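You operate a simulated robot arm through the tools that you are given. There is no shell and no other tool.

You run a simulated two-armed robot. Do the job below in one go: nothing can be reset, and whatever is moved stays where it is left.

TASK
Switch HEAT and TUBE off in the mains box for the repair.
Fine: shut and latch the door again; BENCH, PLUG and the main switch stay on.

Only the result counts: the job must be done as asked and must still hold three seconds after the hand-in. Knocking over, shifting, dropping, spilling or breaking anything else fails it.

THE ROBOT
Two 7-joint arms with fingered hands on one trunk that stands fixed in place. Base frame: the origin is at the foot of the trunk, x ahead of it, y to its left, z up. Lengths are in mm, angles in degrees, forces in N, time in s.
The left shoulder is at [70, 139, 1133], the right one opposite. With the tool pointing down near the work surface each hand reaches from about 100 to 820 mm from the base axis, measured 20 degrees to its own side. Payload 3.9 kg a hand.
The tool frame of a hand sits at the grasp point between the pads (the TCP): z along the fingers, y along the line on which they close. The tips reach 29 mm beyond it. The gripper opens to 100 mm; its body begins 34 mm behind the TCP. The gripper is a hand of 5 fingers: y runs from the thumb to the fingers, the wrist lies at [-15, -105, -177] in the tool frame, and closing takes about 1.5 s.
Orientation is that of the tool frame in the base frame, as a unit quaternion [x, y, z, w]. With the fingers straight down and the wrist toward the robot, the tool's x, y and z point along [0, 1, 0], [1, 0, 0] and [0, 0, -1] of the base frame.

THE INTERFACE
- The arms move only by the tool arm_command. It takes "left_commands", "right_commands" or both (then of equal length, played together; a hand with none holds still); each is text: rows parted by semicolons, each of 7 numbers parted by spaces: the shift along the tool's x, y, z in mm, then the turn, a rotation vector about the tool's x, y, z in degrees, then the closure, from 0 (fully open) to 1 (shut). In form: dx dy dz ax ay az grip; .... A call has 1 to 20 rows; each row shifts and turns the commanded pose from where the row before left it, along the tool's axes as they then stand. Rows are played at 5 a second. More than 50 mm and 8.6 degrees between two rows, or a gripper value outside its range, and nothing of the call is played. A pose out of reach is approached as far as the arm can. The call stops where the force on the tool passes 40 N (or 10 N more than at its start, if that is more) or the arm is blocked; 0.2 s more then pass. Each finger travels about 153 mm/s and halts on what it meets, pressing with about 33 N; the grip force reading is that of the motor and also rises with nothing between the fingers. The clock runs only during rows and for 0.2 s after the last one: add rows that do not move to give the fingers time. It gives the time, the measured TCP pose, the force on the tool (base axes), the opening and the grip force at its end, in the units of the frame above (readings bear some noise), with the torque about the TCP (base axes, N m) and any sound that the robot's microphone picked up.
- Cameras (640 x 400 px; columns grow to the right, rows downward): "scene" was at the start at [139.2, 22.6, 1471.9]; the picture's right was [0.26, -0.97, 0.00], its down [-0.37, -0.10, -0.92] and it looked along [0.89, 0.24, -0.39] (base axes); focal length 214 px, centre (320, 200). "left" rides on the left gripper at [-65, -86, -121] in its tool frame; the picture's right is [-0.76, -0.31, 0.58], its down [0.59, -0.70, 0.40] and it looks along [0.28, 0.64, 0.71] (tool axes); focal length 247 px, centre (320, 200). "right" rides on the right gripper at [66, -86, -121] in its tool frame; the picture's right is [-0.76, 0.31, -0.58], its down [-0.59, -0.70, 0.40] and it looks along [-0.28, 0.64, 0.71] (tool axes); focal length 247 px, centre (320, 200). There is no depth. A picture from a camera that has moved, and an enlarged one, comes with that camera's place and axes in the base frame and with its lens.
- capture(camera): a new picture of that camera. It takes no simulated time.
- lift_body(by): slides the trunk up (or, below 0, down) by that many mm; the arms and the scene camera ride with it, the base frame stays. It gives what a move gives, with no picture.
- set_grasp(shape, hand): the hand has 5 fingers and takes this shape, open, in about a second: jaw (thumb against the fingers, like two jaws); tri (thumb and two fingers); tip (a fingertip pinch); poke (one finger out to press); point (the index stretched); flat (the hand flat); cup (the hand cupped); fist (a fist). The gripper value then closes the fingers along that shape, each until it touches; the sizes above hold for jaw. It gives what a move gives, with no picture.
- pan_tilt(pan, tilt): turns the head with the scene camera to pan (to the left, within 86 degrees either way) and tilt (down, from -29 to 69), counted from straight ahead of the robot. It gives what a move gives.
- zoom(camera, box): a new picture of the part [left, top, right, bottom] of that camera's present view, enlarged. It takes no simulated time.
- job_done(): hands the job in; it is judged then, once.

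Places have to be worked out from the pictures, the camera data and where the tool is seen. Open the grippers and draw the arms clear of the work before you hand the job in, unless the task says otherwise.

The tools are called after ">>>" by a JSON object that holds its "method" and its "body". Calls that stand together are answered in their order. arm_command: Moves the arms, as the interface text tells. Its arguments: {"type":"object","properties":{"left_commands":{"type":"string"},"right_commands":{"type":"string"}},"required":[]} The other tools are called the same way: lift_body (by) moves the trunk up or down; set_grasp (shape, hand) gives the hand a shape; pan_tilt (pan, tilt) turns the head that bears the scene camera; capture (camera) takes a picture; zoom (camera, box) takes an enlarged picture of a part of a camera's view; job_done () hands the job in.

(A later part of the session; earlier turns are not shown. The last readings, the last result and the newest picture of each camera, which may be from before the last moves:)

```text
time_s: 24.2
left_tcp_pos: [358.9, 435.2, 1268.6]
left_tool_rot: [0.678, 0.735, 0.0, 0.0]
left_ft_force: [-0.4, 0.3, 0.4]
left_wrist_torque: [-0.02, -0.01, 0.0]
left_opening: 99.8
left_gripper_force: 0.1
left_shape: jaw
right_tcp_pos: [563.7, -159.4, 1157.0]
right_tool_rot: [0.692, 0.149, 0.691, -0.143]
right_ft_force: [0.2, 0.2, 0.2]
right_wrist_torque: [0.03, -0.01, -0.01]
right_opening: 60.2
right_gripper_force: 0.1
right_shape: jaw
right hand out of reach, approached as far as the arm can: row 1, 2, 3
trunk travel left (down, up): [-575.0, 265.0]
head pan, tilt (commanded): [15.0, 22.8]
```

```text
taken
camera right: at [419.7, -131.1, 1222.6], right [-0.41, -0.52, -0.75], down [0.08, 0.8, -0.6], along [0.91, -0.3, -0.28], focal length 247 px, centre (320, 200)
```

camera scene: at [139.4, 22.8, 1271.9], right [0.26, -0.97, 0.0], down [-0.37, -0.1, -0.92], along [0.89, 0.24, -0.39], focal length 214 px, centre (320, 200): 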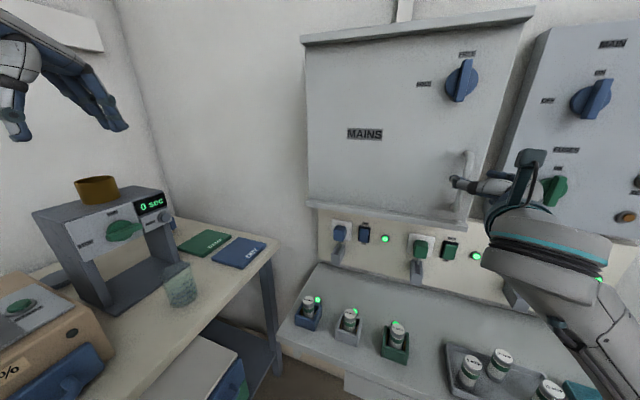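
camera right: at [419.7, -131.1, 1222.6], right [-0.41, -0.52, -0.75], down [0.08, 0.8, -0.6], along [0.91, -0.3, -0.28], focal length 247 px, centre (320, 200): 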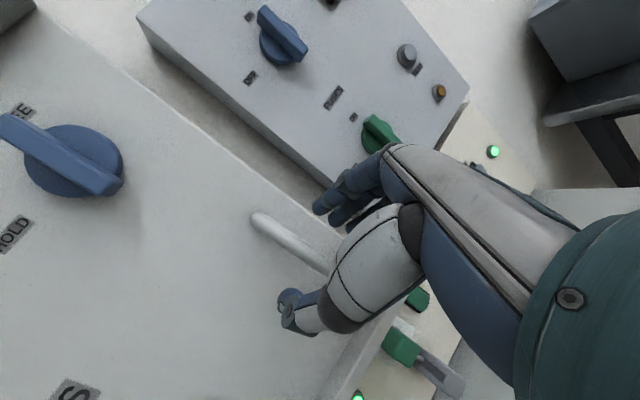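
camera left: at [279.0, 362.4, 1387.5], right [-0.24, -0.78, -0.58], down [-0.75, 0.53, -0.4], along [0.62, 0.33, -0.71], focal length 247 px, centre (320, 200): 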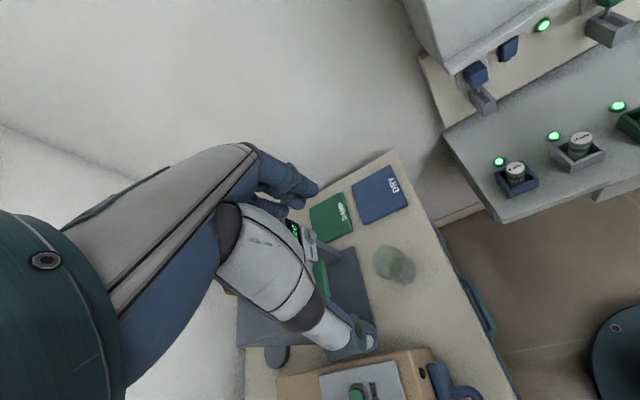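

The handle lies about 46 mm ahead and 9 mm towards the fingers from the TCP. I'll shift and advance so it sits between the pads, then close on it.

>>> {"method": "arm_command", "body": {"right_commands": "0 4 15 0 0 0 0.4; 0 4 15 0 0 0 0.4; 0 0 12 0 0 0 0.4; 0 0 0 0 0 0 0.4"}}

>>> {"method": "capture", "body": {"camera": "right"}}

>>> {"method": "zoom", "body": {"camera": "scene", "box": [400, 120, 560, 220]}}

```text
time_s: 25.2
left_tcp_pos: [359.3, 435.5, 1266.4]
left_tool_rot: [0.678, 0.735, 0.0, 0.0]
left_ft_force: [1.0, -0.4, -0.8]
left_wrist_torque: [-0.04, 0.01, 0.0]
left_opening: 99.9
left_gripper_force: 0.1
left_shape: jaw
right_tcp_pos: [604.7, -149.8, 1156.3]
right_tool_rot: [0.693, 0.149, 0.69, -0.144]
right_ft_force: [-0.1, 0.3, 0.8]
right_wrist_torque: [-0.01, 0.0, 0.01]
right_opening: 60.2
right_gripper_force: 0.0
right_shape: jaw
trunk travel left (down, up): [-575.0, 265.0]
head pan, tilt (commanded): [15.0, 22.8]
```

```text
taken
camera right: at [460.9, -120.2, 1222.8], right [-0.4, -0.52, -0.75], down [0.08, 0.8, -0.6], along [0.91, -0.3, -0.28], focal length 247 px, centre (320, 200)
```

right: 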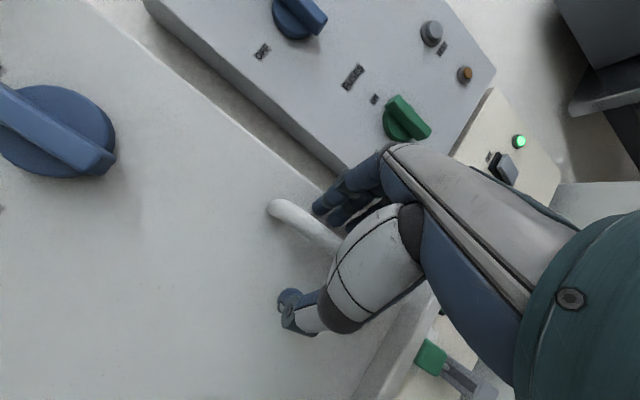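

```text
4.00 times, centred on (480, 170) of scene
camera zoom: at [139.0, 22.5, 1271.9], right [0.26, -0.97, 0.0], down [-0.37, -0.1, -0.92], along [0.89, 0.24, -0.39], focal length 858 px, centre (-320, 320)
```

zoom: 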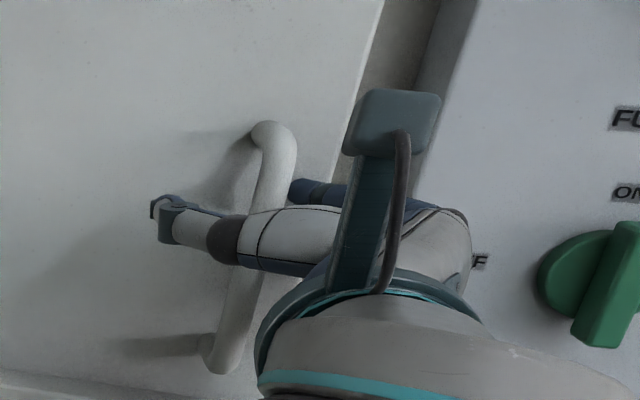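

The thumb is in front-left of the handle and the fingers are to its right. I'll close the hand on it.

>>> {"method": "arm_command", "body": {"right_commands": "0 0 0 0 0 0 0.7; 0 0 0 0 0 0 0.95; 0 0 0 0 0 0 0.95; 0 0 0 0 0 0 0.95; 0 0 0 0 0 0 0.95; 0 0 0 0 0 0 0.95"}}

>>> {"method": "capture", "body": {"camera": "right"}}

>>> {"method": "zoom", "body": {"camera": "scene", "box": [400, 120, 560, 220]}}

```text
time_s: 26.6
left_tcp_pos: [358.3, 432.8, 1267.5]
left_tool_rot: [0.678, 0.735, 0.001, 0.0]
left_ft_force: [0.3, 1.0, 0.1]
left_wrist_torque: [0.02, 0.01, 0.04]
left_opening: 99.8
left_gripper_force: 0.1
left_shape: jaw
right_tcp_pos: [603.8, -151.8, 1156.0]
right_tool_rot: [0.692, 0.148, 0.692, -0.144]
right_ft_force: [-0.6, -7.5, 0.3]
right_wrist_torque: [-0.09, 0.01, -0.08]
right_opening: 6.6
right_gripper_force: 0.1
right_shape: jaw
trunk travel left (down, up): [-575.0, 265.0]
head pan, tilt (commanded): [15.0, 22.8]
```

```text
taken
camera right: at [460.7, -122.1, 1222.6], right [-0.41, -0.52, -0.75], down [0.08, 0.8, -0.59], along [0.91, -0.3, -0.28], focal length 247 px, centre (320, 200)
```

right: 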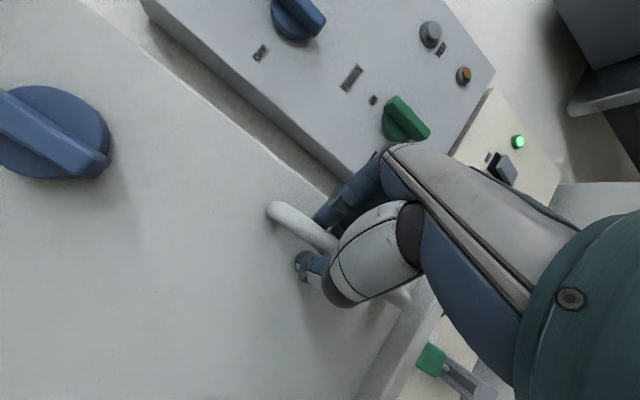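

```text
4.00 times, centred on (480, 170) of scene
camera zoom: at [138.9, 20.6, 1272.0], right [0.26, -0.97, 0.0], down [-0.37, -0.1, -0.92], along [0.89, 0.24, -0.39], focal length 858 px, centre (-320, 320)
```

zoom: 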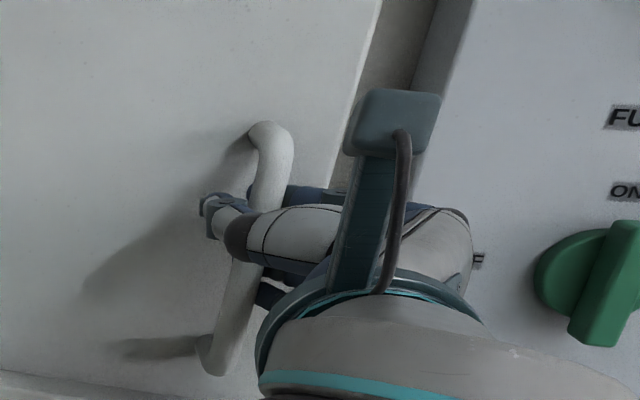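

The fingers appear hooked behind the handle with the thumb closing the loop. I'll give a first gentle pull of about 30 mm along the door's arc and see whether it comes.

>>> {"method": "arm_command", "body": {"right_commands": "0 -5.3 -8.6 0 0 0 0.97; 0 -5.3 -8.6 0 0 0 0.97; 0 -5.3 -8.6 0 0 0 0.97; 0 0 0 0 0 0 0.97"}}

>>> {"method": "capture", "body": {"camera": "scene"}}

>>> {"method": "capture", "body": {"camera": "right"}}

```text
time_s: 27.6
left_tcp_pos: [360.3, 434.9, 1266.9]
left_tool_rot: [0.677, 0.736, 0.0, 0.001]
left_ft_force: [0.1, -0.3, -0.1]
left_wrist_torque: [-0.04, 0.0, 0.0]
left_opening: 100.0
left_gripper_force: 0.1
left_shape: jaw
right_tcp_pos: [572.9, -143.8, 1157.2]
right_tool_rot: [0.693, 0.149, 0.69, -0.145]
right_ft_force: [-0.1, -0.4, -0.6]
right_wrist_torque: [-0.01, 0.01, -0.01]
right_opening: 3.6
right_gripper_force: 0.0
right_shape: jaw
trunk travel left (down, up): [-575.0, 265.0]
head pan, tilt (commanded): [15.0, 22.8]
```

```text
taken
camera scene: at [139.2, 22.4, 1271.9], right [0.26, -0.97, 0.0], down [-0.37, -0.1, -0.92], along [0.89, 0.24, -0.39], focal length 214 px, centre (320, 200)
```

scene: 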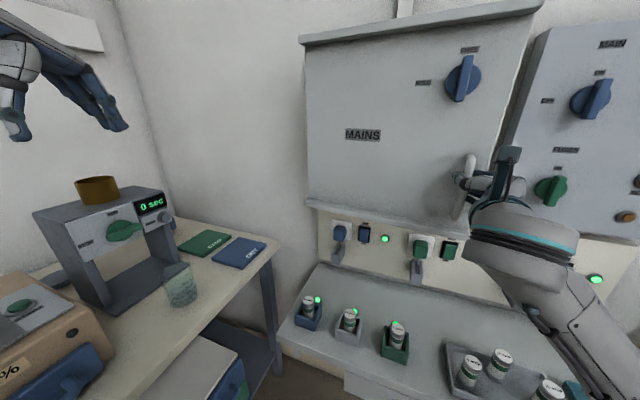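

```text
taken
camera right: at [429.0, -115.8, 1223.7], right [-0.4, -0.52, -0.75], down [0.08, 0.8, -0.6], along [0.91, -0.3, -0.28], focal length 247 px, centre (320, 200)
```

right: 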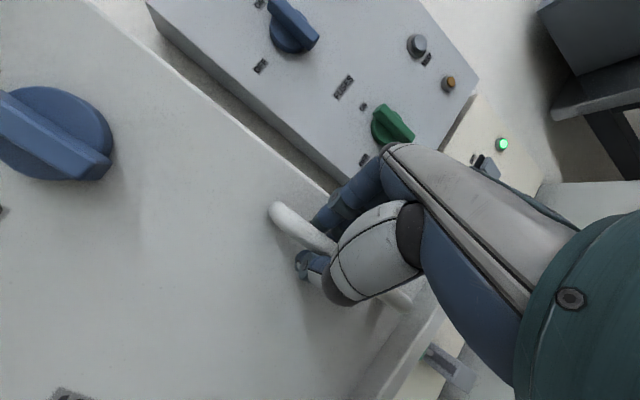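

The door is moving freely with the hand at about 5 degrees. I'll keep pulling along the arc to about 20 degrees.

>>> {"method": "arm_command", "body": {"right_commands": "0 -9.75 -11.7 0 0 0 0.97; 0 -9.75 -11.7 0 0 0 0.97; 0 -10.7 -10.9 0 0 0 0.97; 0 -10.7 -10.9 0 0 0 0.97; 0 -11.6 -9.7 0 0 0 0.97; 0 -11.6 -9.7 0 0 0 0.97; 0 0 0 0 0 0 0.97"}}

>>> {"method": "capture", "body": {"camera": "scene"}}

>>> {"method": "capture", "body": {"camera": "right"}}

```text
time_s: 29.2
left_tcp_pos: [355.2, 429.9, 1270.2]
left_tool_rot: [0.678, 0.735, 0.004, 0.0]
left_ft_force: [-0.1, -0.3, -0.1]
left_wrist_torque: [0.02, 0.0, 0.04]
left_opening: 99.6
left_gripper_force: 0.0
left_shape: jaw
right_tcp_pos: [528.6, -100.3, 1156.4]
right_tool_rot: [0.69, 0.148, 0.694, -0.142]
right_ft_force: [-11.6, -21.1, 7.2]
right_wrist_torque: [-0.29, -0.01, 0.2]
right_opening: 3.1
right_gripper_force: 0.1
right_shape: jaw
right hand out of reach, approached as far as the arm can: row 2, 3, 4, 5, 6
trunk travel left (down, up): [-575.0, 265.0]
head pan, tilt (commanded): [15.0, 22.8]
```

```text
taken
camera scene: at [135.4, 17.5, 1272.6], right [0.26, -0.97, 0.0], down [-0.37, -0.1, -0.92], along [0.89, 0.24, -0.38], focal length 214 px, centre (320, 200)
```

scene: 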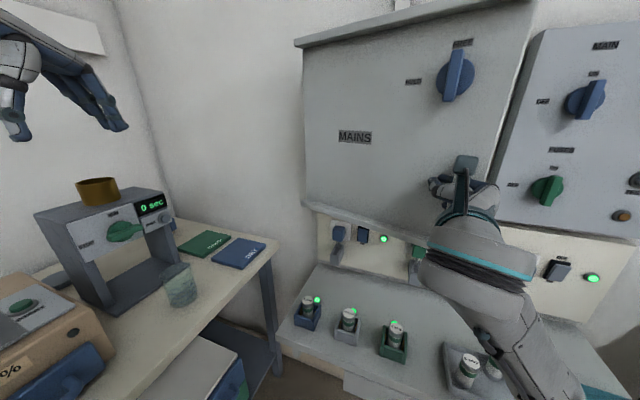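

```text
taken
camera right: at [384.9, -69.8, 1219.9], right [-0.4, -0.52, -0.76], down [0.09, 0.8, -0.59], along [0.91, -0.3, -0.27], focal length 247 px, centre (320, 200)
```

right: 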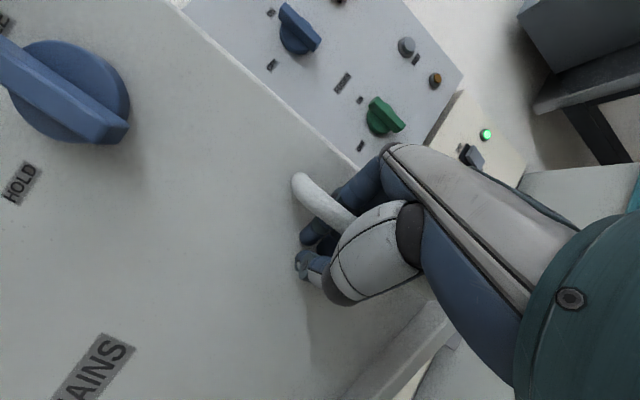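

The arm reached its limit in this pose with the door at roughly 13 degrees, pulling sideways at 20 N. I'll let go of the handle, back off, and see whether the door stays where it is.

>>> {"method": "arm_command", "body": {"right_commands": "0 0 0 0 0 0 0.6; 0 0 0 0 0 0 0.35; 0 0 0 0 0 0 0.3; 0 4 -15 0 0 0 0.3; 0 4 -15 0 0 0 0.3; 0 0 -15 0 0 0 0.3; 0 0 0 0 0 0 0.3"}}

>>> {"method": "capture", "body": {"camera": "scene"}}

>>> {"method": "capture", "body": {"camera": "right"}}

```text
time_s: 30.8
left_tcp_pos: [354.2, 436.9, 1267.8]
left_tool_rot: [0.677, 0.736, 0.001, 0.003]
left_ft_force: [-0.4, 0.7, -0.4]
left_wrist_torque: [-0.01, 0.01, -0.02]
left_opening: 99.8
left_gripper_force: 0.1
left_shape: jaw
right_tcp_pos: [521.3, -90.1, 1146.8]
right_tool_rot: [0.689, 0.15, 0.695, -0.142]
right_ft_force: [-3.8, 1.7, 36.0]
right_wrist_torque: [-0.56, -0.03, 1.33]
right_opening: 56.7
right_gripper_force: 0.1
right_shape: jaw
right hand out of reach, approached as far as the arm can: row 4, 5, 6
trunk travel left (down, up): [-575.0, 265.0]
head pan, tilt (commanded): [15.0, 22.8]
```

```text
taken
camera scene: at [133.9, 23.7, 1272.8], right [0.26, -0.97, 0.0], down [-0.37, -0.1, -0.92], along [0.89, 0.24, -0.38], focal length 214 px, centre (320, 200)
```

scene: 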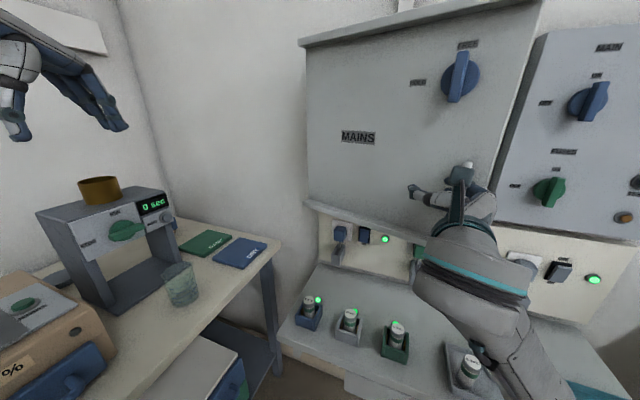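

```text
taken
camera right: at [377.2, -60.2, 1211.6], right [-0.4, -0.52, -0.76], down [0.09, 0.8, -0.6], along [0.91, -0.3, -0.27], focal length 247 px, centre (320, 200)
```

right: 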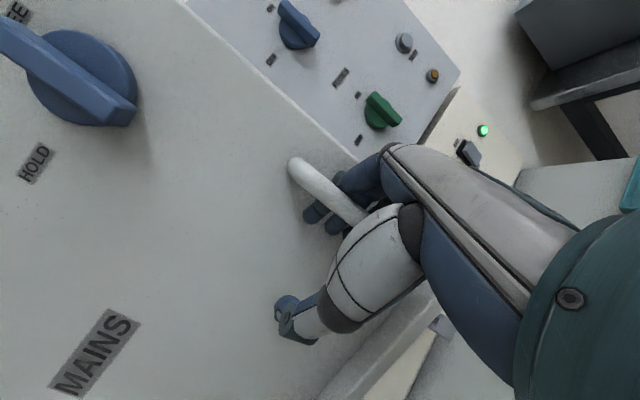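

There's now a 36 N upward push on the hand: the little finger is probably resting on the handle's lower post, and the arm can't back out in this direction. I'll raise the hand 15 mm to take the load off and check the reading.

>>> {"method": "arm_command", "body": {"right_commands": "8 0 0 0 0 0 0.3; 8 0 0 0 0 0 0.3; 0 0 0 0 0 0 0.3"}}

>>> {"method": "zoom", "body": {"camera": "scene", "box": [380, 130, 540, 230]}}

```text
time_s: 31.6
left_tcp_pos: [359.4, 431.0, 1269.0]
left_tool_rot: [0.678, 0.735, 0.002, -0.002]
left_ft_force: [-0.1, -0.2, -0.6]
left_wrist_torque: [0.01, -0.03, 0.01]
left_opening: 99.9
left_gripper_force: 0.0
left_shape: jaw
right_tcp_pos: [531.5, -93.4, 1155.0]
right_tool_rot: [0.694, 0.149, 0.69, -0.142]
right_ft_force: [-14.0, -17.9, -25.0]
right_wrist_torque: [0.92, 0.55, 1.12]
right_opening: 58.0
right_gripper_force: 0.0
right_shape: jaw
right hand out of reach, approached as far as the arm can: row 2
trunk travel left (down, up): [-575.0, 265.0]
head pan, tilt (commanded): [15.0, 22.8]
```

```text
4.00 times, centred on (460, 180) of scene
camera zoom: at [139.0, 17.3, 1271.5], right [0.26, -0.97, 0.0], down [-0.37, -0.1, -0.92], along [0.89, 0.24, -0.39], focal length 858 px, centre (-240, 280)
```

zoom: 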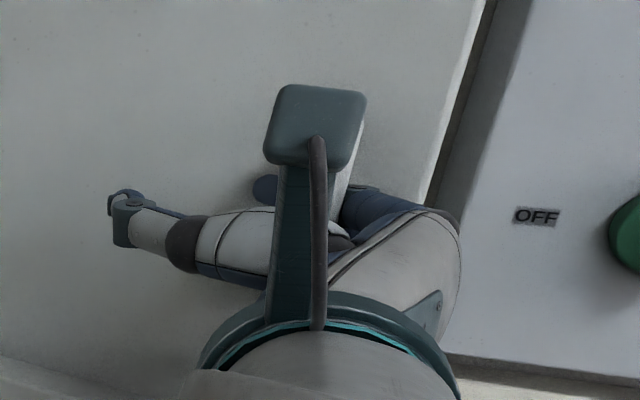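

Comparing poses, the handle lies about 38 mm towards the finger side of the TCP, so the fingers are dragging it sideways. I'll move the hand to the right so the handle is centred, with the jaw opened wider.

>>> {"method": "arm_command", "body": {"right_commands": "0 10 0 0 0 0 0.2; 0 10 0 0 0 0 0.1; 0 8 0 0 0 0 0.1; 0 0 0 0 0 0 0.1"}}

>>> {"method": "capture", "body": {"camera": "right"}}

>>> {"method": "zoom", "body": {"camera": "scene", "box": [380, 130, 540, 230]}}

```text
time_s: 32.6
left_tcp_pos: [360.9, 439.3, 1264.1]
left_tool_rot: [0.677, 0.736, -0.002, 0.0]
left_ft_force: [0.0, -0.8, -0.9]
left_wrist_torque: [-0.01, 0.01, 0.02]
left_opening: 99.6
left_gripper_force: 0.1
left_shape: jaw
right_tcp_pos: [548.9, -106.1, 1156.8]
right_tool_rot: [0.694, 0.154, 0.689, -0.144]
right_ft_force: [3.0, 14.1, -13.9]
right_wrist_torque: [0.6, 0.61, 1.81]
right_opening: 68.6
right_gripper_force: 0.1
right_shape: jaw
right hand out of reach, approached as far as the arm can: row 1
trunk travel left (down, up): [-575.0, 265.0]
head pan, tilt (commanded): [15.0, 22.8]
```

```text
taken
camera right: at [404.3, -77.2, 1222.4], right [-0.4, -0.53, -0.75], down [0.07, 0.8, -0.6], along [0.91, -0.3, -0.28], focal length 247 px, centre (320, 200)
```

right: 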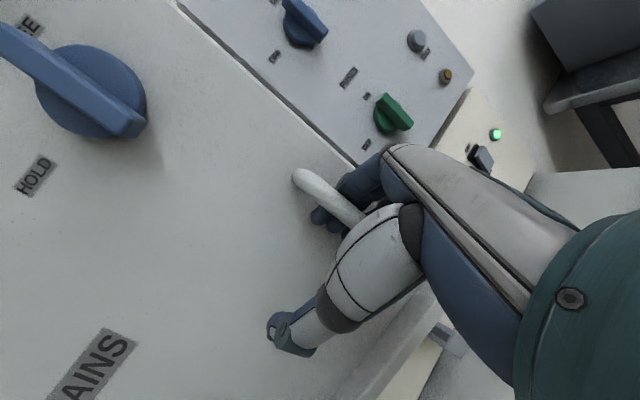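

```text
4.00 times, centred on (460, 180) of scene
camera zoom: at [141.5, 25.9, 1271.6], right [0.26, -0.97, 0.0], down [-0.38, -0.1, -0.92], along [0.89, 0.24, -0.39], focal length 858 px, centre (-240, 280)
```

zoom: 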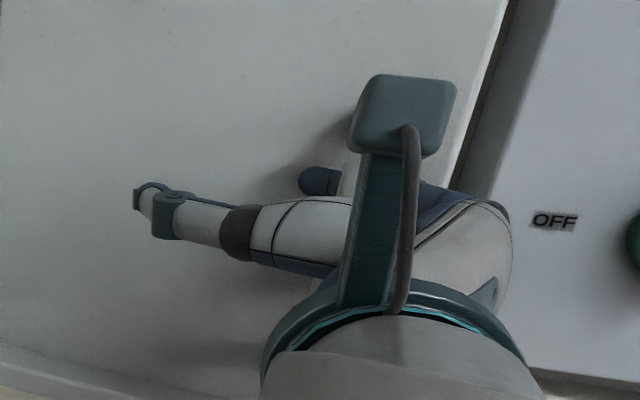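

The hand is wedged around the handle with mixed contact forces and the door is still ajar about 8–10 degrees. The wrist is bent far in this pose, so I'll turn the hand further to point left (about tool x) with the jaw partly closed, which should ease the arm.

>>> {"method": "arm_command", "body": {"right_commands": "0 4 0 0 0 0 0.4; 0 2 0 6 0 0 0.5; 0 2 0 6 0 0 0.5; 0 0 0 6 0 0 0.5; 0 0 0 0 0 0 0.5"}}

>>> {"method": "capture", "body": {"camera": "right"}}

>>> {"method": "capture", "body": {"camera": "scene"}}

```text
time_s: 33.8
left_tcp_pos: [360.0, 436.8, 1267.5]
left_tool_rot: [0.678, 0.735, 0.0, 0.0]
left_ft_force: [0.3, 0.3, -0.7]
left_wrist_torque: [0.02, 0.01, -0.02]
left_opening: 99.7
left_gripper_force: 0.0
left_shape: jaw
right_tcp_pos: [548.6, -119.2, 1158.8]
right_tool_rot: [0.662, 0.256, 0.659, -0.25]
right_ft_force: [0.5, -0.4, 0.9]
right_wrist_torque: [0.0, 0.01, -0.02]
right_opening: 50.4
right_gripper_force: 0.1
right_shape: jaw
trunk travel left (down, up): [-575.0, 265.0]
head pan, tilt (commanded): [15.0, 22.8]
```

```text
taken
camera right: at [402.3, -136.5, 1224.6], right [-0.23, -0.62, -0.75], down [-0.17, 0.78, -0.59], along [0.96, 0.0, -0.29], focal length 247 px, centre (320, 200)
```

right: 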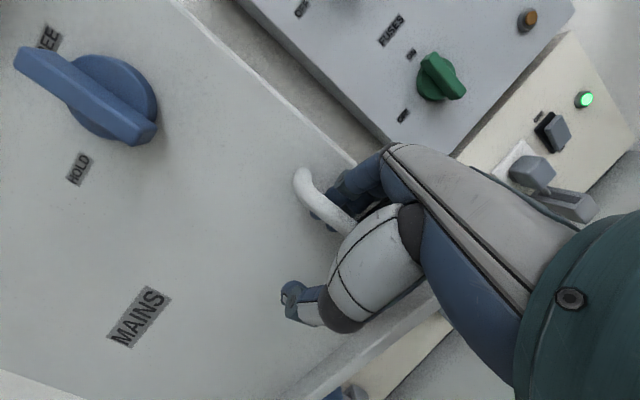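

```text
taken
camera scene: at [139.3, 22.8, 1271.9], right [0.26, -0.97, 0.0], down [-0.37, -0.1, -0.92], along [0.89, 0.24, -0.39], focal length 214 px, centre (320, 200)
```

scene: 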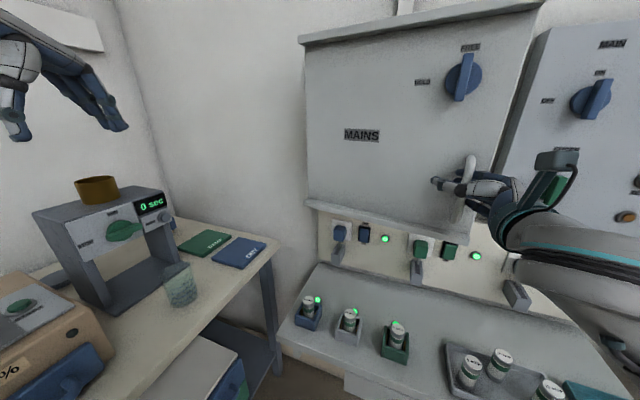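

Forces dropped to nothing in this pose and it is within reach, with the handle still between thumb and fingers. I'll close again and pull along the arc from here.

>>> {"method": "arm_command", "body": {"right_commands": "0 0 0 0 0 0 0.8; 0 0 0 0 0 0 0.97; 0 0 0 0 0 0 0.97; 0 0 0 0 0 0 0.97; 0 -13.5 -7 0 0 0 0.97; 0 -13.5 -7 0 0 0 0.97; 0 -14 -5.6 0 0 0 0.97; 0 -14 -5.6 0 0 0 0.97; 0 0 0 0 0 0 0.97"}}

>>> {"method": "capture", "body": {"camera": "right"}}

>>> {"method": "capture", "body": {"camera": "scene"}}

```text
time_s: 35.8
left_tcp_pos: [359.4, 436.0, 1267.0]
left_tool_rot: [0.678, 0.735, 0.0, 0.0]
left_ft_force: [0.4, -0.2, 0.0]
left_wrist_torque: [0.01, 0.0, 0.01]
left_opening: 100.0
left_gripper_force: 0.0
left_shape: jaw
right_tcp_pos: [507.2, -99.5, 1158.9]
right_tool_rot: [0.662, 0.257, 0.658, -0.249]
right_ft_force: [-1.0, -1.3, -3.6]
right_wrist_torque: [0.03, 0.06, -0.09]
right_opening: 3.4
right_gripper_force: 0.1
right_shape: jaw
right hand out of reach, approached as far as the arm can: row 8
trunk travel left (down, up): [-575.0, 265.0]
head pan, tilt (commanded): [15.0, 22.8]
```

```text
taken
camera right: at [360.0, -117.4, 1225.3], right [-0.22, -0.62, -0.75], down [-0.17, 0.78, -0.6], along [0.96, 0.0, -0.28], focal length 247 px, centre (320, 200)
```

right: 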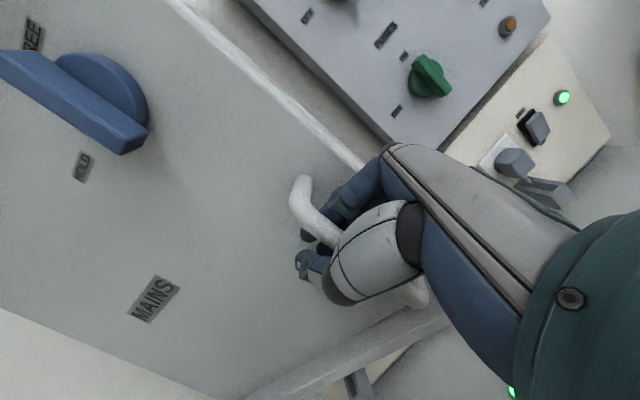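

```text
taken
camera scene: at [139.4, 22.2, 1271.9], right [0.26, -0.97, 0.0], down [-0.37, -0.1, -0.92], along [0.89, 0.24, -0.39], focal length 214 px, centre (320, 200)
```

scene: 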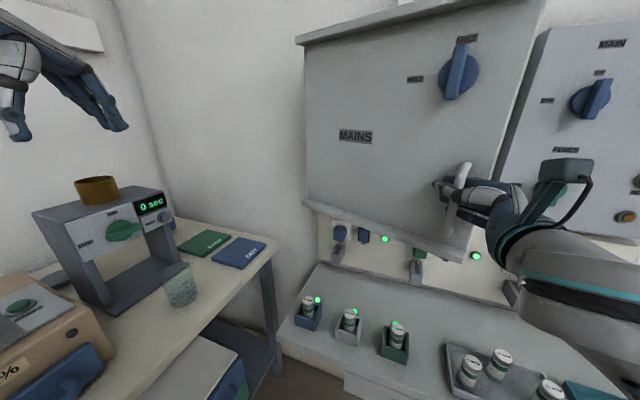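

The door has come to about 17 degrees and the hand holds the hook. I'll turn the hand another 16 degrees left and pull on towards 25 degrees.

>>> {"method": "arm_command", "body": {"right_commands": "0 0 0 8 0 0 0.97; 0 0 0 8 0 0 0.97; 0 -13 0 0 0 0 0.97; 0 -13 1 0 0 0 0.97; 0 -13 2 0 0 0 0.97; 0 -13 3 0 0 0 0.97; 0 0 0 0 0 0 0.97"}}

>>> {"method": "capture", "body": {"camera": "right"}}

>>> {"method": "capture", "body": {"camera": "scene"}}

```text
time_s: 37.4
left_tcp_pos: [357.7, 431.0, 1267.0]
left_tool_rot: [0.679, 0.734, 0.001, 0.0]
left_ft_force: [0.3, 0.0, 0.0]
left_wrist_torque: [0.0, 0.03, 0.02]
left_opening: 99.8
left_gripper_force: 0.0
left_shape: jaw
right_tcp_pos: [464.2, -71.0, 1160.0]
right_tool_rot: [0.62, 0.343, 0.618, -0.34]
right_ft_force: [-8.0, -14.0, -4.1]
right_wrist_torque: [-0.19, 0.13, -0.77]
right_opening: 4.5
right_gripper_force: 0.0
right_shape: jaw
trunk travel left (down, up): [-575.0, 265.0]
head pan, tilt (commanded): [15.0, 22.8]
```

```text
taken
camera right: at [328.3, -128.1, 1226.5], right [-0.05, -0.66, -0.75], down [-0.38, 0.71, -0.59], along [0.92, 0.26, -0.29], focal length 247 px, centre (320, 200)
```

right: 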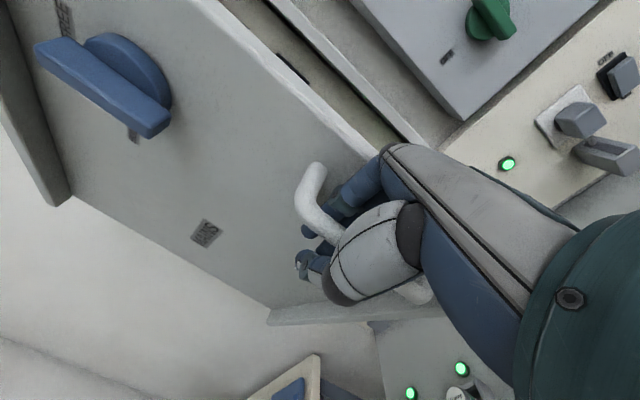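

```text
taken
camera scene: at [137.5, 19.1, 1272.2], right [0.26, -0.97, 0.0], down [-0.37, -0.1, -0.92], along [0.89, 0.24, -0.39], focal length 214 px, centre (320, 200)
```

scene: 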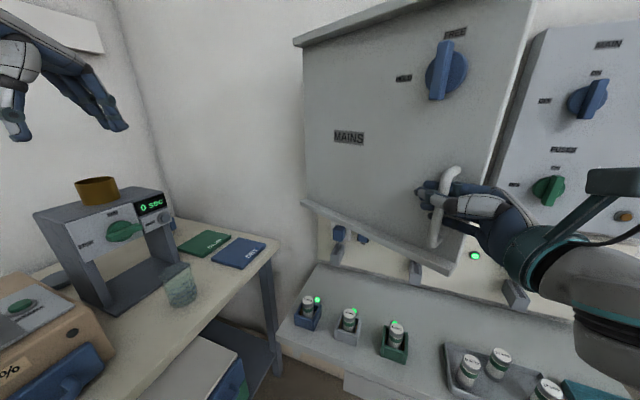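

The door is at about 23 degrees and its gap now shows. I'll pull a bit more, mainly backwards since the hand has run ahead to the left.

>>> {"method": "arm_command", "body": {"right_commands": "0 -11.5 -3 0 0 0 0.97; 0 -11.5 -3 0 0 0 0.97; 0 -11.5 -3 0 0 0 0.97; 0 -11.5 -3 0 0 0 0.97; 0 0 0 0 0 0 0.97"}}

>>> {"method": "capture", "body": {"camera": "right"}}

>>> {"method": "capture", "body": {"camera": "scene"}}

```text
time_s: 38.6
left_tcp_pos: [363.8, 441.5, 1263.7]
left_tool_rot: [0.677, 0.736, -0.004, 0.0]
left_ft_force: [0.0, -0.7, -0.1]
left_wrist_torque: [-0.01, 0.01, -0.02]
left_opening: 99.7
left_gripper_force: 0.2
left_shape: jaw
right_tcp_pos: [435.5, -51.9, 1158.7]
right_tool_rot: [0.619, 0.351, 0.615, -0.34]
right_ft_force: [22.9, 22.2, 11.8]
right_wrist_torque: [0.11, -0.57, -0.14]
right_opening: 5.5
right_gripper_force: 0.1
right_shape: jaw
right hand out of reach, approached as far as the arm can: row 4
trunk travel left (down, up): [-575.0, 265.0]
head pan, tilt (commanded): [15.0, 22.8]
```

```text
taken
camera right: at [300.6, -110.0, 1225.6], right [-0.04, -0.67, -0.75], down [-0.39, 0.7, -0.6], along [0.92, 0.27, -0.29], focal length 247 px, centre (320, 200)
```

right: 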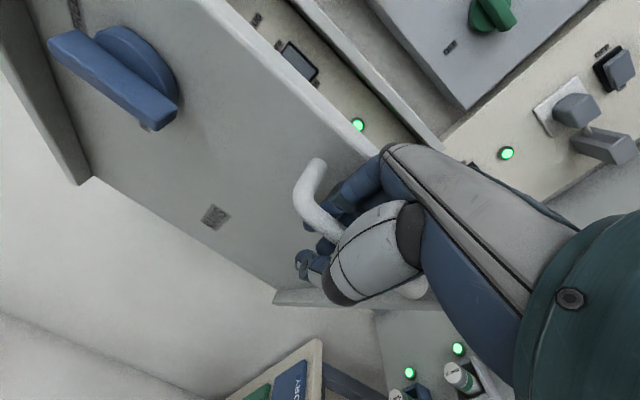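

```text
taken
camera scene: at [143.3, 28.4, 1271.3], right [0.26, -0.97, 0.0], down [-0.38, -0.1, -0.92], along [0.89, 0.24, -0.39], focal length 214 px, centre (320, 200)
```

scene: 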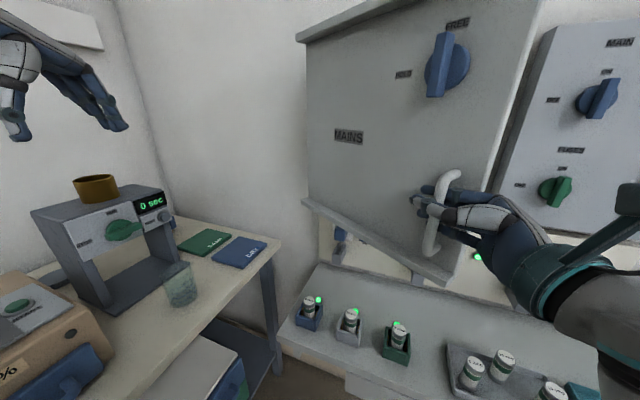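

The door is about 30 degrees open and an inner switch with a green lamp is visible. I'll open the fingers and slide them out to the right along the tool axis.

>>> {"method": "arm_command", "body": {"right_commands": "0 4 0 0 0 0 0.7; 0 0 0 0 0 0 0.5; 0 0 0 0 0 0 0.4; 0 0 -10 0 0 0 0.4; 0 0 -20 0 0 0 0.4; 0 0 -25 0 0 0 0.4; 0 0 -25 0 0 0 0.4; 0 0 -25 0 0 0 0.4; 0 0 0 0 0 0 0.4"}}

>>> {"method": "capture", "body": {"camera": "right"}}

>>> {"method": "capture", "body": {"camera": "scene"}}

```text
time_s: 40.6
left_tcp_pos: [359.5, 435.5, 1266.7]
left_tool_rot: [0.678, 0.735, 0.0, 0.0]
left_ft_force: [0.0, 0.1, -0.7]
left_wrist_torque: [-0.05, 0.0, 0.01]
left_opening: 99.9
left_gripper_force: 0.1
left_shape: jaw
right_tcp_pos: [381.8, -148.5, 1164.3]
right_tool_rot: [0.622, 0.345, 0.615, -0.341]
right_ft_force: [0.2, -0.4, 0.2]
right_wrist_torque: [-0.01, 0.01, -0.02]
right_opening: 59.8
right_gripper_force: 0.1
right_shape: jaw
right hand out of reach, approached as far as the arm can: row 8
trunk travel left (down, up): [-575.0, 265.0]
head pan, tilt (commanded): [15.0, 22.8]
```

```text
taken
camera right: at [246.7, -205.5, 1231.0], right [-0.05, -0.66, -0.75], down [-0.39, 0.71, -0.59], along [0.92, 0.26, -0.29], focal length 247 px, centre (320, 200)
```

right: 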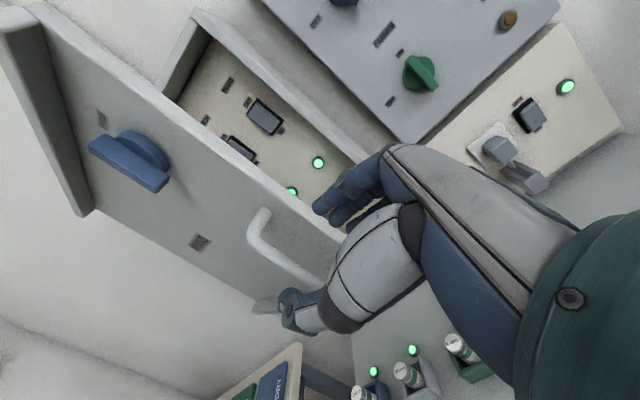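

```text
taken
camera scene: at [139.6, 23.1, 1271.8], right [0.26, -0.97, 0.0], down [-0.37, -0.1, -0.92], along [0.89, 0.24, -0.39], focal length 214 px, centre (320, 200)
```

scene: 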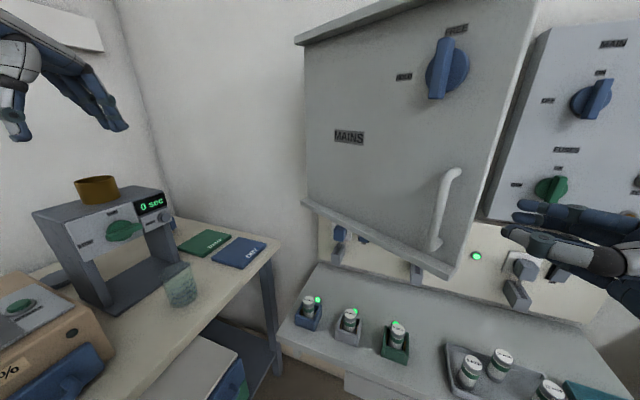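

The hand is free and the door stays put at roughly 27 degrees. Inside I see switches with lamps; I'll enlarge to read them.

>>> {"method": "zoom", "body": {"camera": "right", "box": [160, 40, 380, 178]}}

```text
2.90 times, centred on (270, 109) of right
camera zoom: at [246.7, -205.5, 1231.0], right [-0.05, -0.66, -0.75], down [-0.39, 0.71, -0.59], along [0.92, 0.26, -0.29], focal length 716 px, centre (465, 464)
```

zoom: 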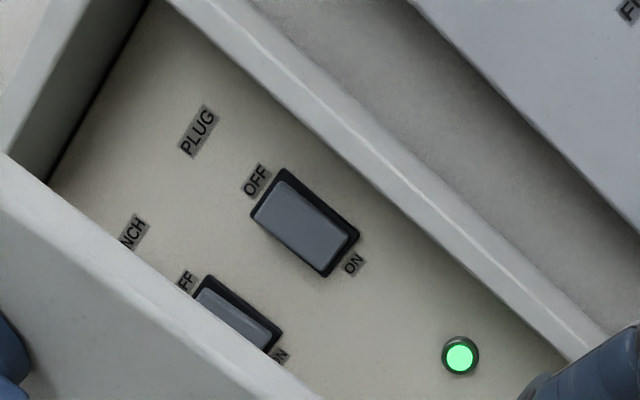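

PLUG is the rightmost rocker and BENCH next to it, with OFF at the top and ON at the bottom; HEAT and TUBE must be further left behind the door. I'll move the hand to the right, then roll it palm-down to push the door further open from its edge.

>>> {"method": "arm_command", "body": {"right_commands": "0 21 -19 0 0 0 0.4; 0 21 -19 0 0 0 0.4; 0 21 -19 0 0 0 0.4; 0 21 -19 0 0 0 0.4; 0 0 0 0 0 -8 0.4; 0 0 0 0 0 -8 0.4; 0 0 0 0 0 -8 0.4; 0 0 0 0 0 -8 0.4; 0 0 0 0 0 -8 0.4; 0 0 0 0 0 -8 0.4; 0 0 0 0 0 -8 0.4; 0 0 0 0 0 -8 0.4; 0 0 0 0 0 -8 0.4; 0 0 0 0 0 -8 0.4; 0 0 0 0 0 -8 0.4; 0 0 0 0 0 0 0.4"}}

>>> {"method": "capture", "body": {"camera": "right"}}

>>> {"method": "capture", "body": {"camera": "scene"}}

```text
time_s: 44.0
left_tcp_pos: [359.9, 435.8, 1267.2]
left_tool_rot: [0.678, 0.735, 0.0, 0.0]
left_ft_force: [0.3, -0.3, 0.5]
left_wrist_torque: [-0.01, 0.05, 0.0]
left_opening: 100.1
left_gripper_force: 0.1
left_shape: jaw
right_tcp_pos: [412.9, -258.4, 1164.7]
right_tool_rot: [0.207, 0.679, 0.68, 0.186]
right_ft_force: [-0.7, 0.2, 0.3]
right_wrist_torque: [0.02, -0.01, 0.03]
right_opening: 59.7
right_gripper_force: 0.1
right_shape: jaw
trunk travel left (down, up): [-575.0, 265.0]
head pan, tilt (commanded): [15.0, 22.8]
```

```text
taken
camera right: at [291.7, -326.1, 1082.7], right [0.34, -0.89, 0.29], down [0.69, 0.03, -0.72], along [0.64, 0.45, 0.63], focal length 247 px, centre (320, 200)
```

right: 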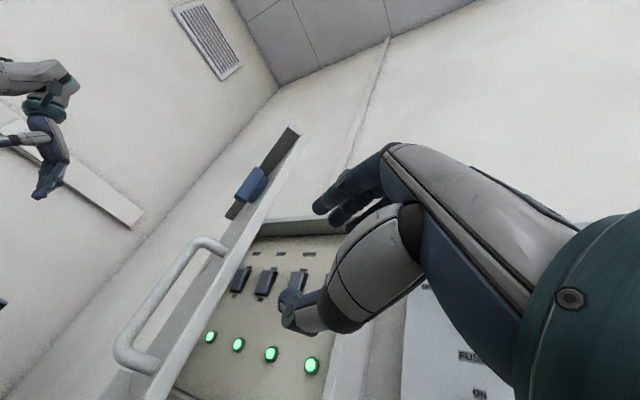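

```text
taken
camera scene: at [139.0, 22.6, 1271.9], right [0.26, -0.97, 0.0], down [-0.37, -0.1, -0.92], along [0.89, 0.24, -0.39], focal length 214 px, centre (320, 200)
```

scene: 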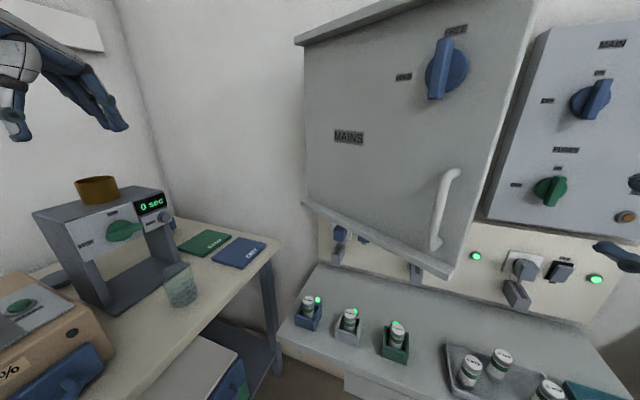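

From here the right camera sees the row of four switches and four lamps. I'll enlarge it to read the labels.

>>> {"method": "zoom", "body": {"camera": "right", "box": [190, 230, 350, 330]}}

>>> {"method": "zoom", "body": {"camera": "right", "box": [180, 220, 340, 390]}}

```text
4.00 times, centred on (270, 280) of right
camera zoom: at [291.7, -326.1, 1082.7], right [0.34, -0.89, 0.29], down [0.69, 0.03, -0.72], along [0.64, 0.45, 0.63], focal length 988 px, centre (520, -120)
```

zoom: 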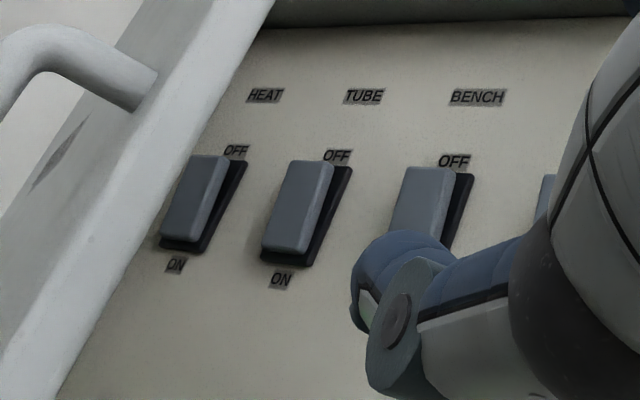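

```text
2.35 times, centred on (260, 305) of right
camera zoom: at [291.7, -326.1, 1082.7], right [0.34, -0.89, 0.29], down [0.69, 0.03, -0.72], along [0.64, 0.45, 0.63], focal length 581 px, centre (461, -47)
```

zoom: 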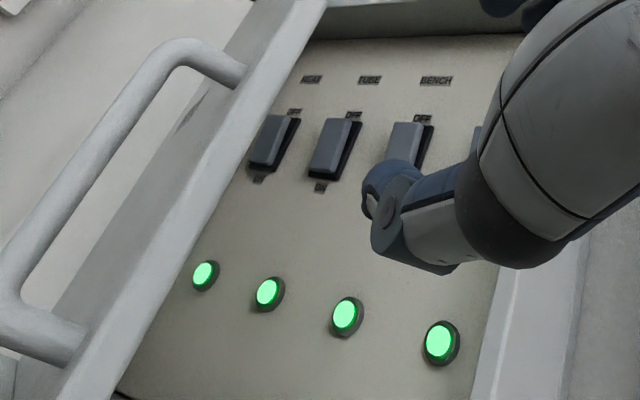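

The order inside is HEAT, TUBE, BENCH, PLUG from left to right, rockers at about x≈715, z≈1258 with OFF at the top. To open the door wider I'll slip the fingers behind its free edge, first passing to the right of it.

>>> {"method": "arm_command", "body": {"right_commands": "-35 0 0 0 0 0 0.4; -35 0 0 0 0 0 0.4; 0 0 36 0 0 0 0.4; 0 0 36 0 0 0 0.4; 0 0 36 0 0 0 0.4; 0 0 35 0 0 0 0.4; 0 0 0 0 0 0 0.4"}}

>>> {"method": "capture", "body": {"camera": "right"}}

>>> {"method": "capture", "body": {"camera": "scene"}}

```text
time_s: 45.6
left_tcp_pos: [358.8, 435.1, 1267.6]
left_tool_rot: [0.678, 0.735, 0.0, 0.001]
left_ft_force: [1.2, -1.3, -0.3]
left_wrist_torque: [-0.01, 0.0, -0.01]
left_opening: 99.8
left_gripper_force: 0.1
left_shape: jaw
right_tcp_pos: [545.7, -174.1, 1161.8]
right_tool_rot: [0.208, 0.678, 0.68, 0.185]
right_ft_force: [-0.2, -0.2, -1.1]
right_wrist_torque: [-0.01, 0.01, 0.0]
right_opening: 60.2
right_gripper_force: 0.1
right_shape: jaw
trunk travel left (down, up): [-575.0, 265.0]
head pan, tilt (commanded): [15.0, 22.8]
```

```text
taken
camera right: at [425.1, -242.2, 1080.1], right [0.34, -0.89, 0.29], down [0.69, 0.03, -0.72], along [0.64, 0.45, 0.63], focal length 247 px, centre (320, 200)
```

right: 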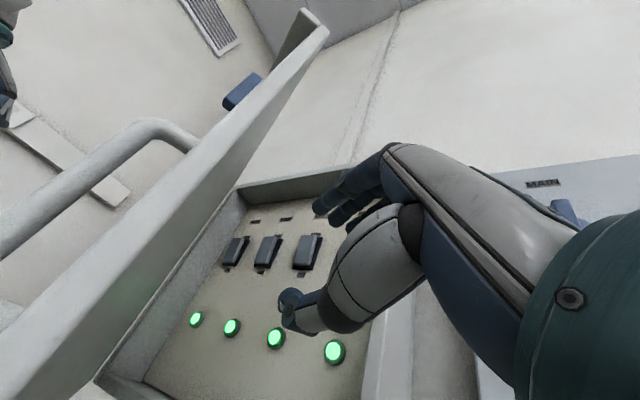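

```text
taken
camera scene: at [138.6, 21.9, 1272.0], right [0.26, -0.97, 0.0], down [-0.37, -0.1, -0.92], along [0.89, 0.24, -0.39], focal length 214 px, centre (320, 200)
```

scene: 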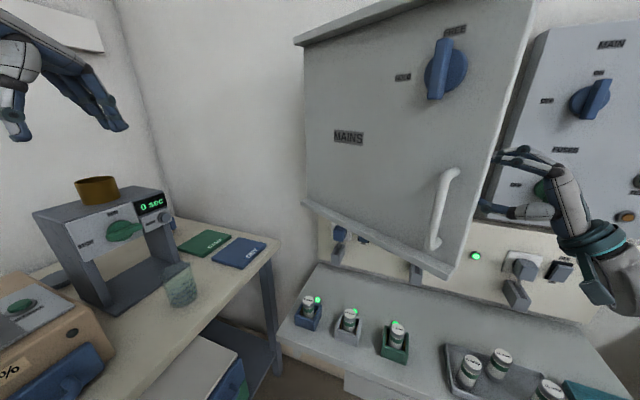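

The fingers are now behind the free edge. I'll sweep them back and left, sliding gradually further in behind the door as it opens.

>>> {"method": "arm_command", "body": {"right_commands": "20 0 5 0 0 0 0.4; 24 0 6 0 -2 0 0.4; 24 0 5 0 -2 0 0.4; 24 0 5 0 -3 0 0.4; 24 0 4 0 -3 0 0.4; 24 0 3 0 -3 0 0.4; 0 0 0 0 0 0 0.4"}}

>>> {"method": "capture", "body": {"camera": "right"}}

>>> {"method": "capture", "body": {"camera": "scene"}}

```text
time_s: 47.2
left_tcp_pos: [359.5, 434.3, 1267.8]
left_tool_rot: [0.678, 0.735, 0.001, 0.0]
left_ft_force: [-0.1, -1.3, -0.6]
left_wrist_torque: [0.0, 0.01, -0.01]
left_opening: 99.8
left_gripper_force: 0.0
left_shape: jaw
right_tcp_pos: [475.5, -64.7, 1161.5]
right_tool_rot: [0.281, 0.653, 0.654, 0.259]
right_ft_force: [0.4, 0.6, 0.9]
right_wrist_torque: [-0.01, 0.0, -0.03]
right_opening: 60.0
right_gripper_force: 0.0
right_shape: jaw
right hand out of reach, approached as far as the arm can: row 6
trunk travel left (down, up): [-575.0, 265.0]
head pan, tilt (commanded): [15.0, 22.8]
```

```text
taken
camera right: at [342.0, -103.9, 1078.5], right [0.14, -0.95, 0.29], down [0.68, -0.12, -0.72], along [0.72, 0.3, 0.62], focal length 247 px, centre (320, 200)
```

right: 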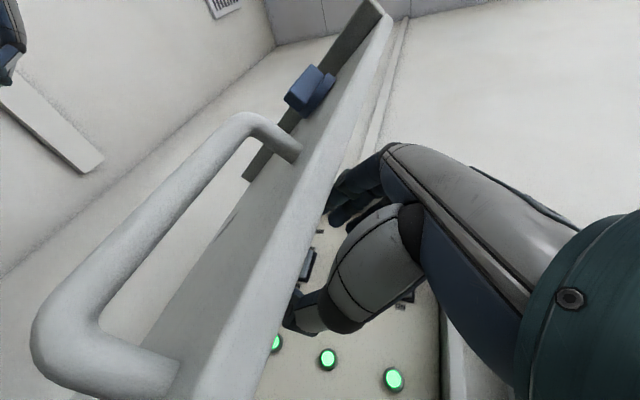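

```text
taken
camera scene: at [138.6, 21.9, 1272.0], right [0.26, -0.97, 0.0], down [-0.37, -0.1, -0.92], along [0.89, 0.24, -0.39], focal length 214 px, centre (320, 200)
```

scene: 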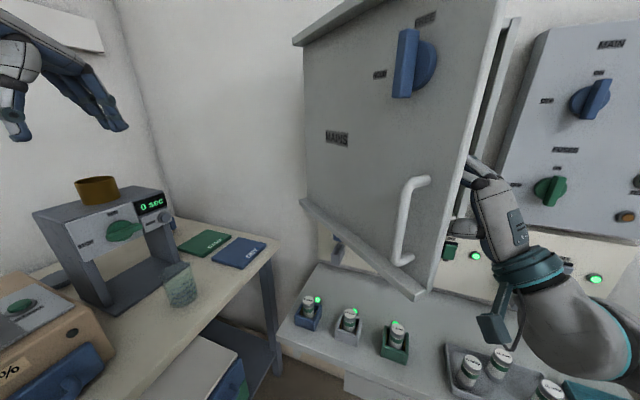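

The door is at about 42 degrees; the wrist camera sits just outside the free edge, so I can't slide deeper in this attitude. I'll turn the hand to point left so the fingertips push the inner face while the camera swings clear of the edge.

>>> {"method": "arm_command", "body": {"right_commands": "0 0 0 0 8 0 0.4; 0 0 0 0 8 0 0.4; 0 0 0 0 8 0 0.4; 0 0 0 0 8 0 0.4; 0 0 0 0 0 0 0.4"}}

>>> {"method": "capture", "body": {"camera": "right"}}

>>> {"method": "capture", "body": {"camera": "scene"}}

```text
time_s: 48.4
left_tcp_pos: [357.9, 435.8, 1266.8]
left_tool_rot: [0.678, 0.735, 0.0, 0.001]
left_ft_force: [0.7, -0.3, -0.2]
left_wrist_torque: [0.01, -0.02, 0.0]
left_opening: 99.7
left_gripper_force: 0.1
left_shape: jaw
right_tcp_pos: [475.4, -65.0, 1160.9]
right_tool_rot: [0.09, 0.7, 0.705, 0.068]
right_ft_force: [-0.2, -0.6, 0.1]
right_wrist_torque: [0.04, -0.01, -0.03]
right_opening: 60.1
right_gripper_force: 0.0
right_shape: jaw
trunk travel left (down, up): [-575.0, 265.0]
head pan, tilt (commanded): [15.0, 22.8]
```

```text
taken
camera right: at [382.9, -167.0, 1076.7], right [0.62, -0.74, 0.28], down [0.64, 0.26, -0.72], along [0.46, 0.62, 0.63], focal length 247 px, centre (320, 200)
```

right: 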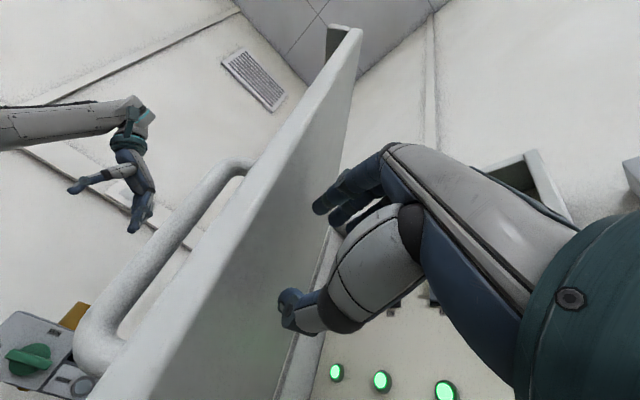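

```text
taken
camera scene: at [138.7, 22.7, 1272.0], right [0.26, -0.97, 0.0], down [-0.37, -0.1, -0.92], along [0.89, 0.24, -0.39], focal length 214 px, centre (320, 200)
```

scene: 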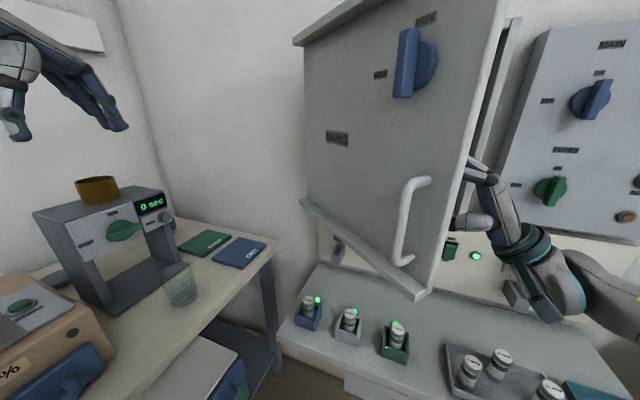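

The camera has cleared the edge and the fingertips face the inner side of the door. I'll push straight left in steps.

>>> {"method": "arm_command", "body": {"right_commands": "5.6 0 24.4 0 0 0 0.4; 5.6 0 24.4 0 0 0 0.4; 5.6 0 24.4 0 0 0 0.4; 5.6 0 24.4 0 0 0 0.4; 0 0 0 0 0 0 0.4"}}

>>> {"method": "capture", "body": {"camera": "scene"}}

```text
time_s: 49.6
left_tcp_pos: [359.5, 434.9, 1267.5]
left_tool_rot: [0.678, 0.735, 0.001, 0.001]
left_ft_force: [-0.5, 0.3, 0.2]
left_wrist_torque: [0.01, 0.01, 0.0]
left_opening: 99.9
left_gripper_force: 0.1
left_shape: jaw
right_tcp_pos: [474.3, 36.1, 1162.3]
right_tool_rot: [0.094, 0.7, 0.705, 0.07]
right_ft_force: [-0.1, 0.5, -0.8]
right_wrist_torque: [-0.01, 0.0, 0.0]
right_opening: 59.8
right_gripper_force: 0.1
right_shape: jaw
trunk travel left (down, up): [-575.0, 265.0]
head pan, tilt (commanded): [15.0, 22.8]
```

```text
taken
camera scene: at [139.0, 22.0, 1272.0], right [0.26, -0.97, 0.0], down [-0.37, -0.1, -0.92], along [0.89, 0.24, -0.39], focal length 214 px, centre (320, 200)
```

scene: 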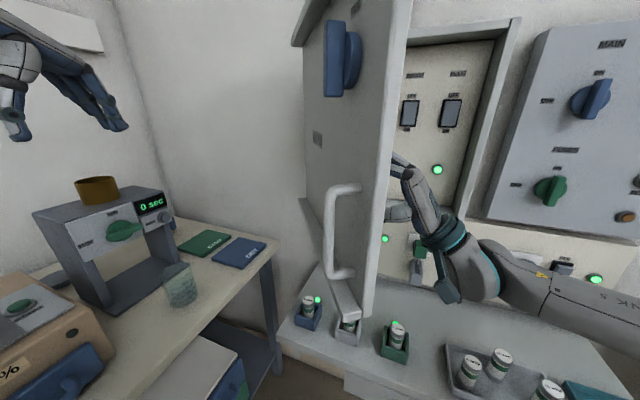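

The door swings nicely, now about 60 degrees, with the inner panel showing. I'll keep pushing left.

>>> {"method": "arm_command", "body": {"right_commands": "5.6 0 24.4 0 0 0 0.4; 5.6 0 24.4 0 0 0 0.4; 5.6 0 24.4 0 0 0 0.4; 5.6 0 24.4 0 0 0 0.4; 0 0 0 0 0 0 0.4"}}

>>> {"method": "capture", "body": {"camera": "scene"}}

```text
time_s: 50.8
left_tcp_pos: [358.9, 433.9, 1267.7]
left_tool_rot: [0.678, 0.735, 0.001, 0.0]
left_ft_force: [0.2, 0.0, -0.5]
left_wrist_torque: [-0.01, 0.03, 0.01]
left_opening: 99.8
left_gripper_force: 0.1
left_shape: jaw
right_tcp_pos: [476.2, 135.8, 1162.5]
right_tool_rot: [0.091, 0.7, 0.705, 0.069]
right_ft_force: [1.0, -0.6, -0.2]
right_wrist_torque: [-0.02, -0.01, 0.04]
right_opening: 60.1
right_gripper_force: 0.1
right_shape: jaw
trunk travel left (down, up): [-575.0, 265.0]
head pan, tilt (commanded): [15.0, 22.8]
```

```text
taken
camera scene: at [139.0, 21.9, 1272.0], right [0.26, -0.97, 0.0], down [-0.37, -0.1, -0.92], along [0.89, 0.24, -0.39], focal length 214 px, centre (320, 200)
```

scene: 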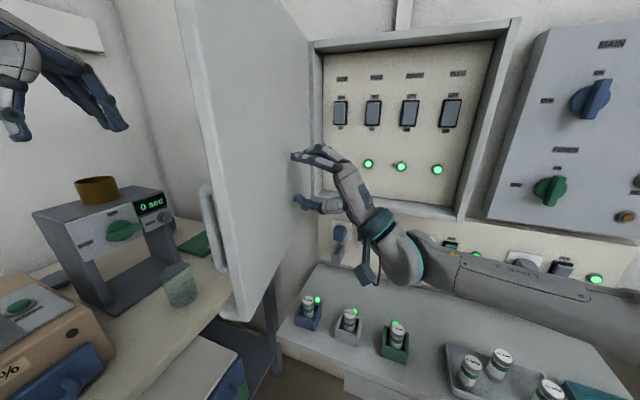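

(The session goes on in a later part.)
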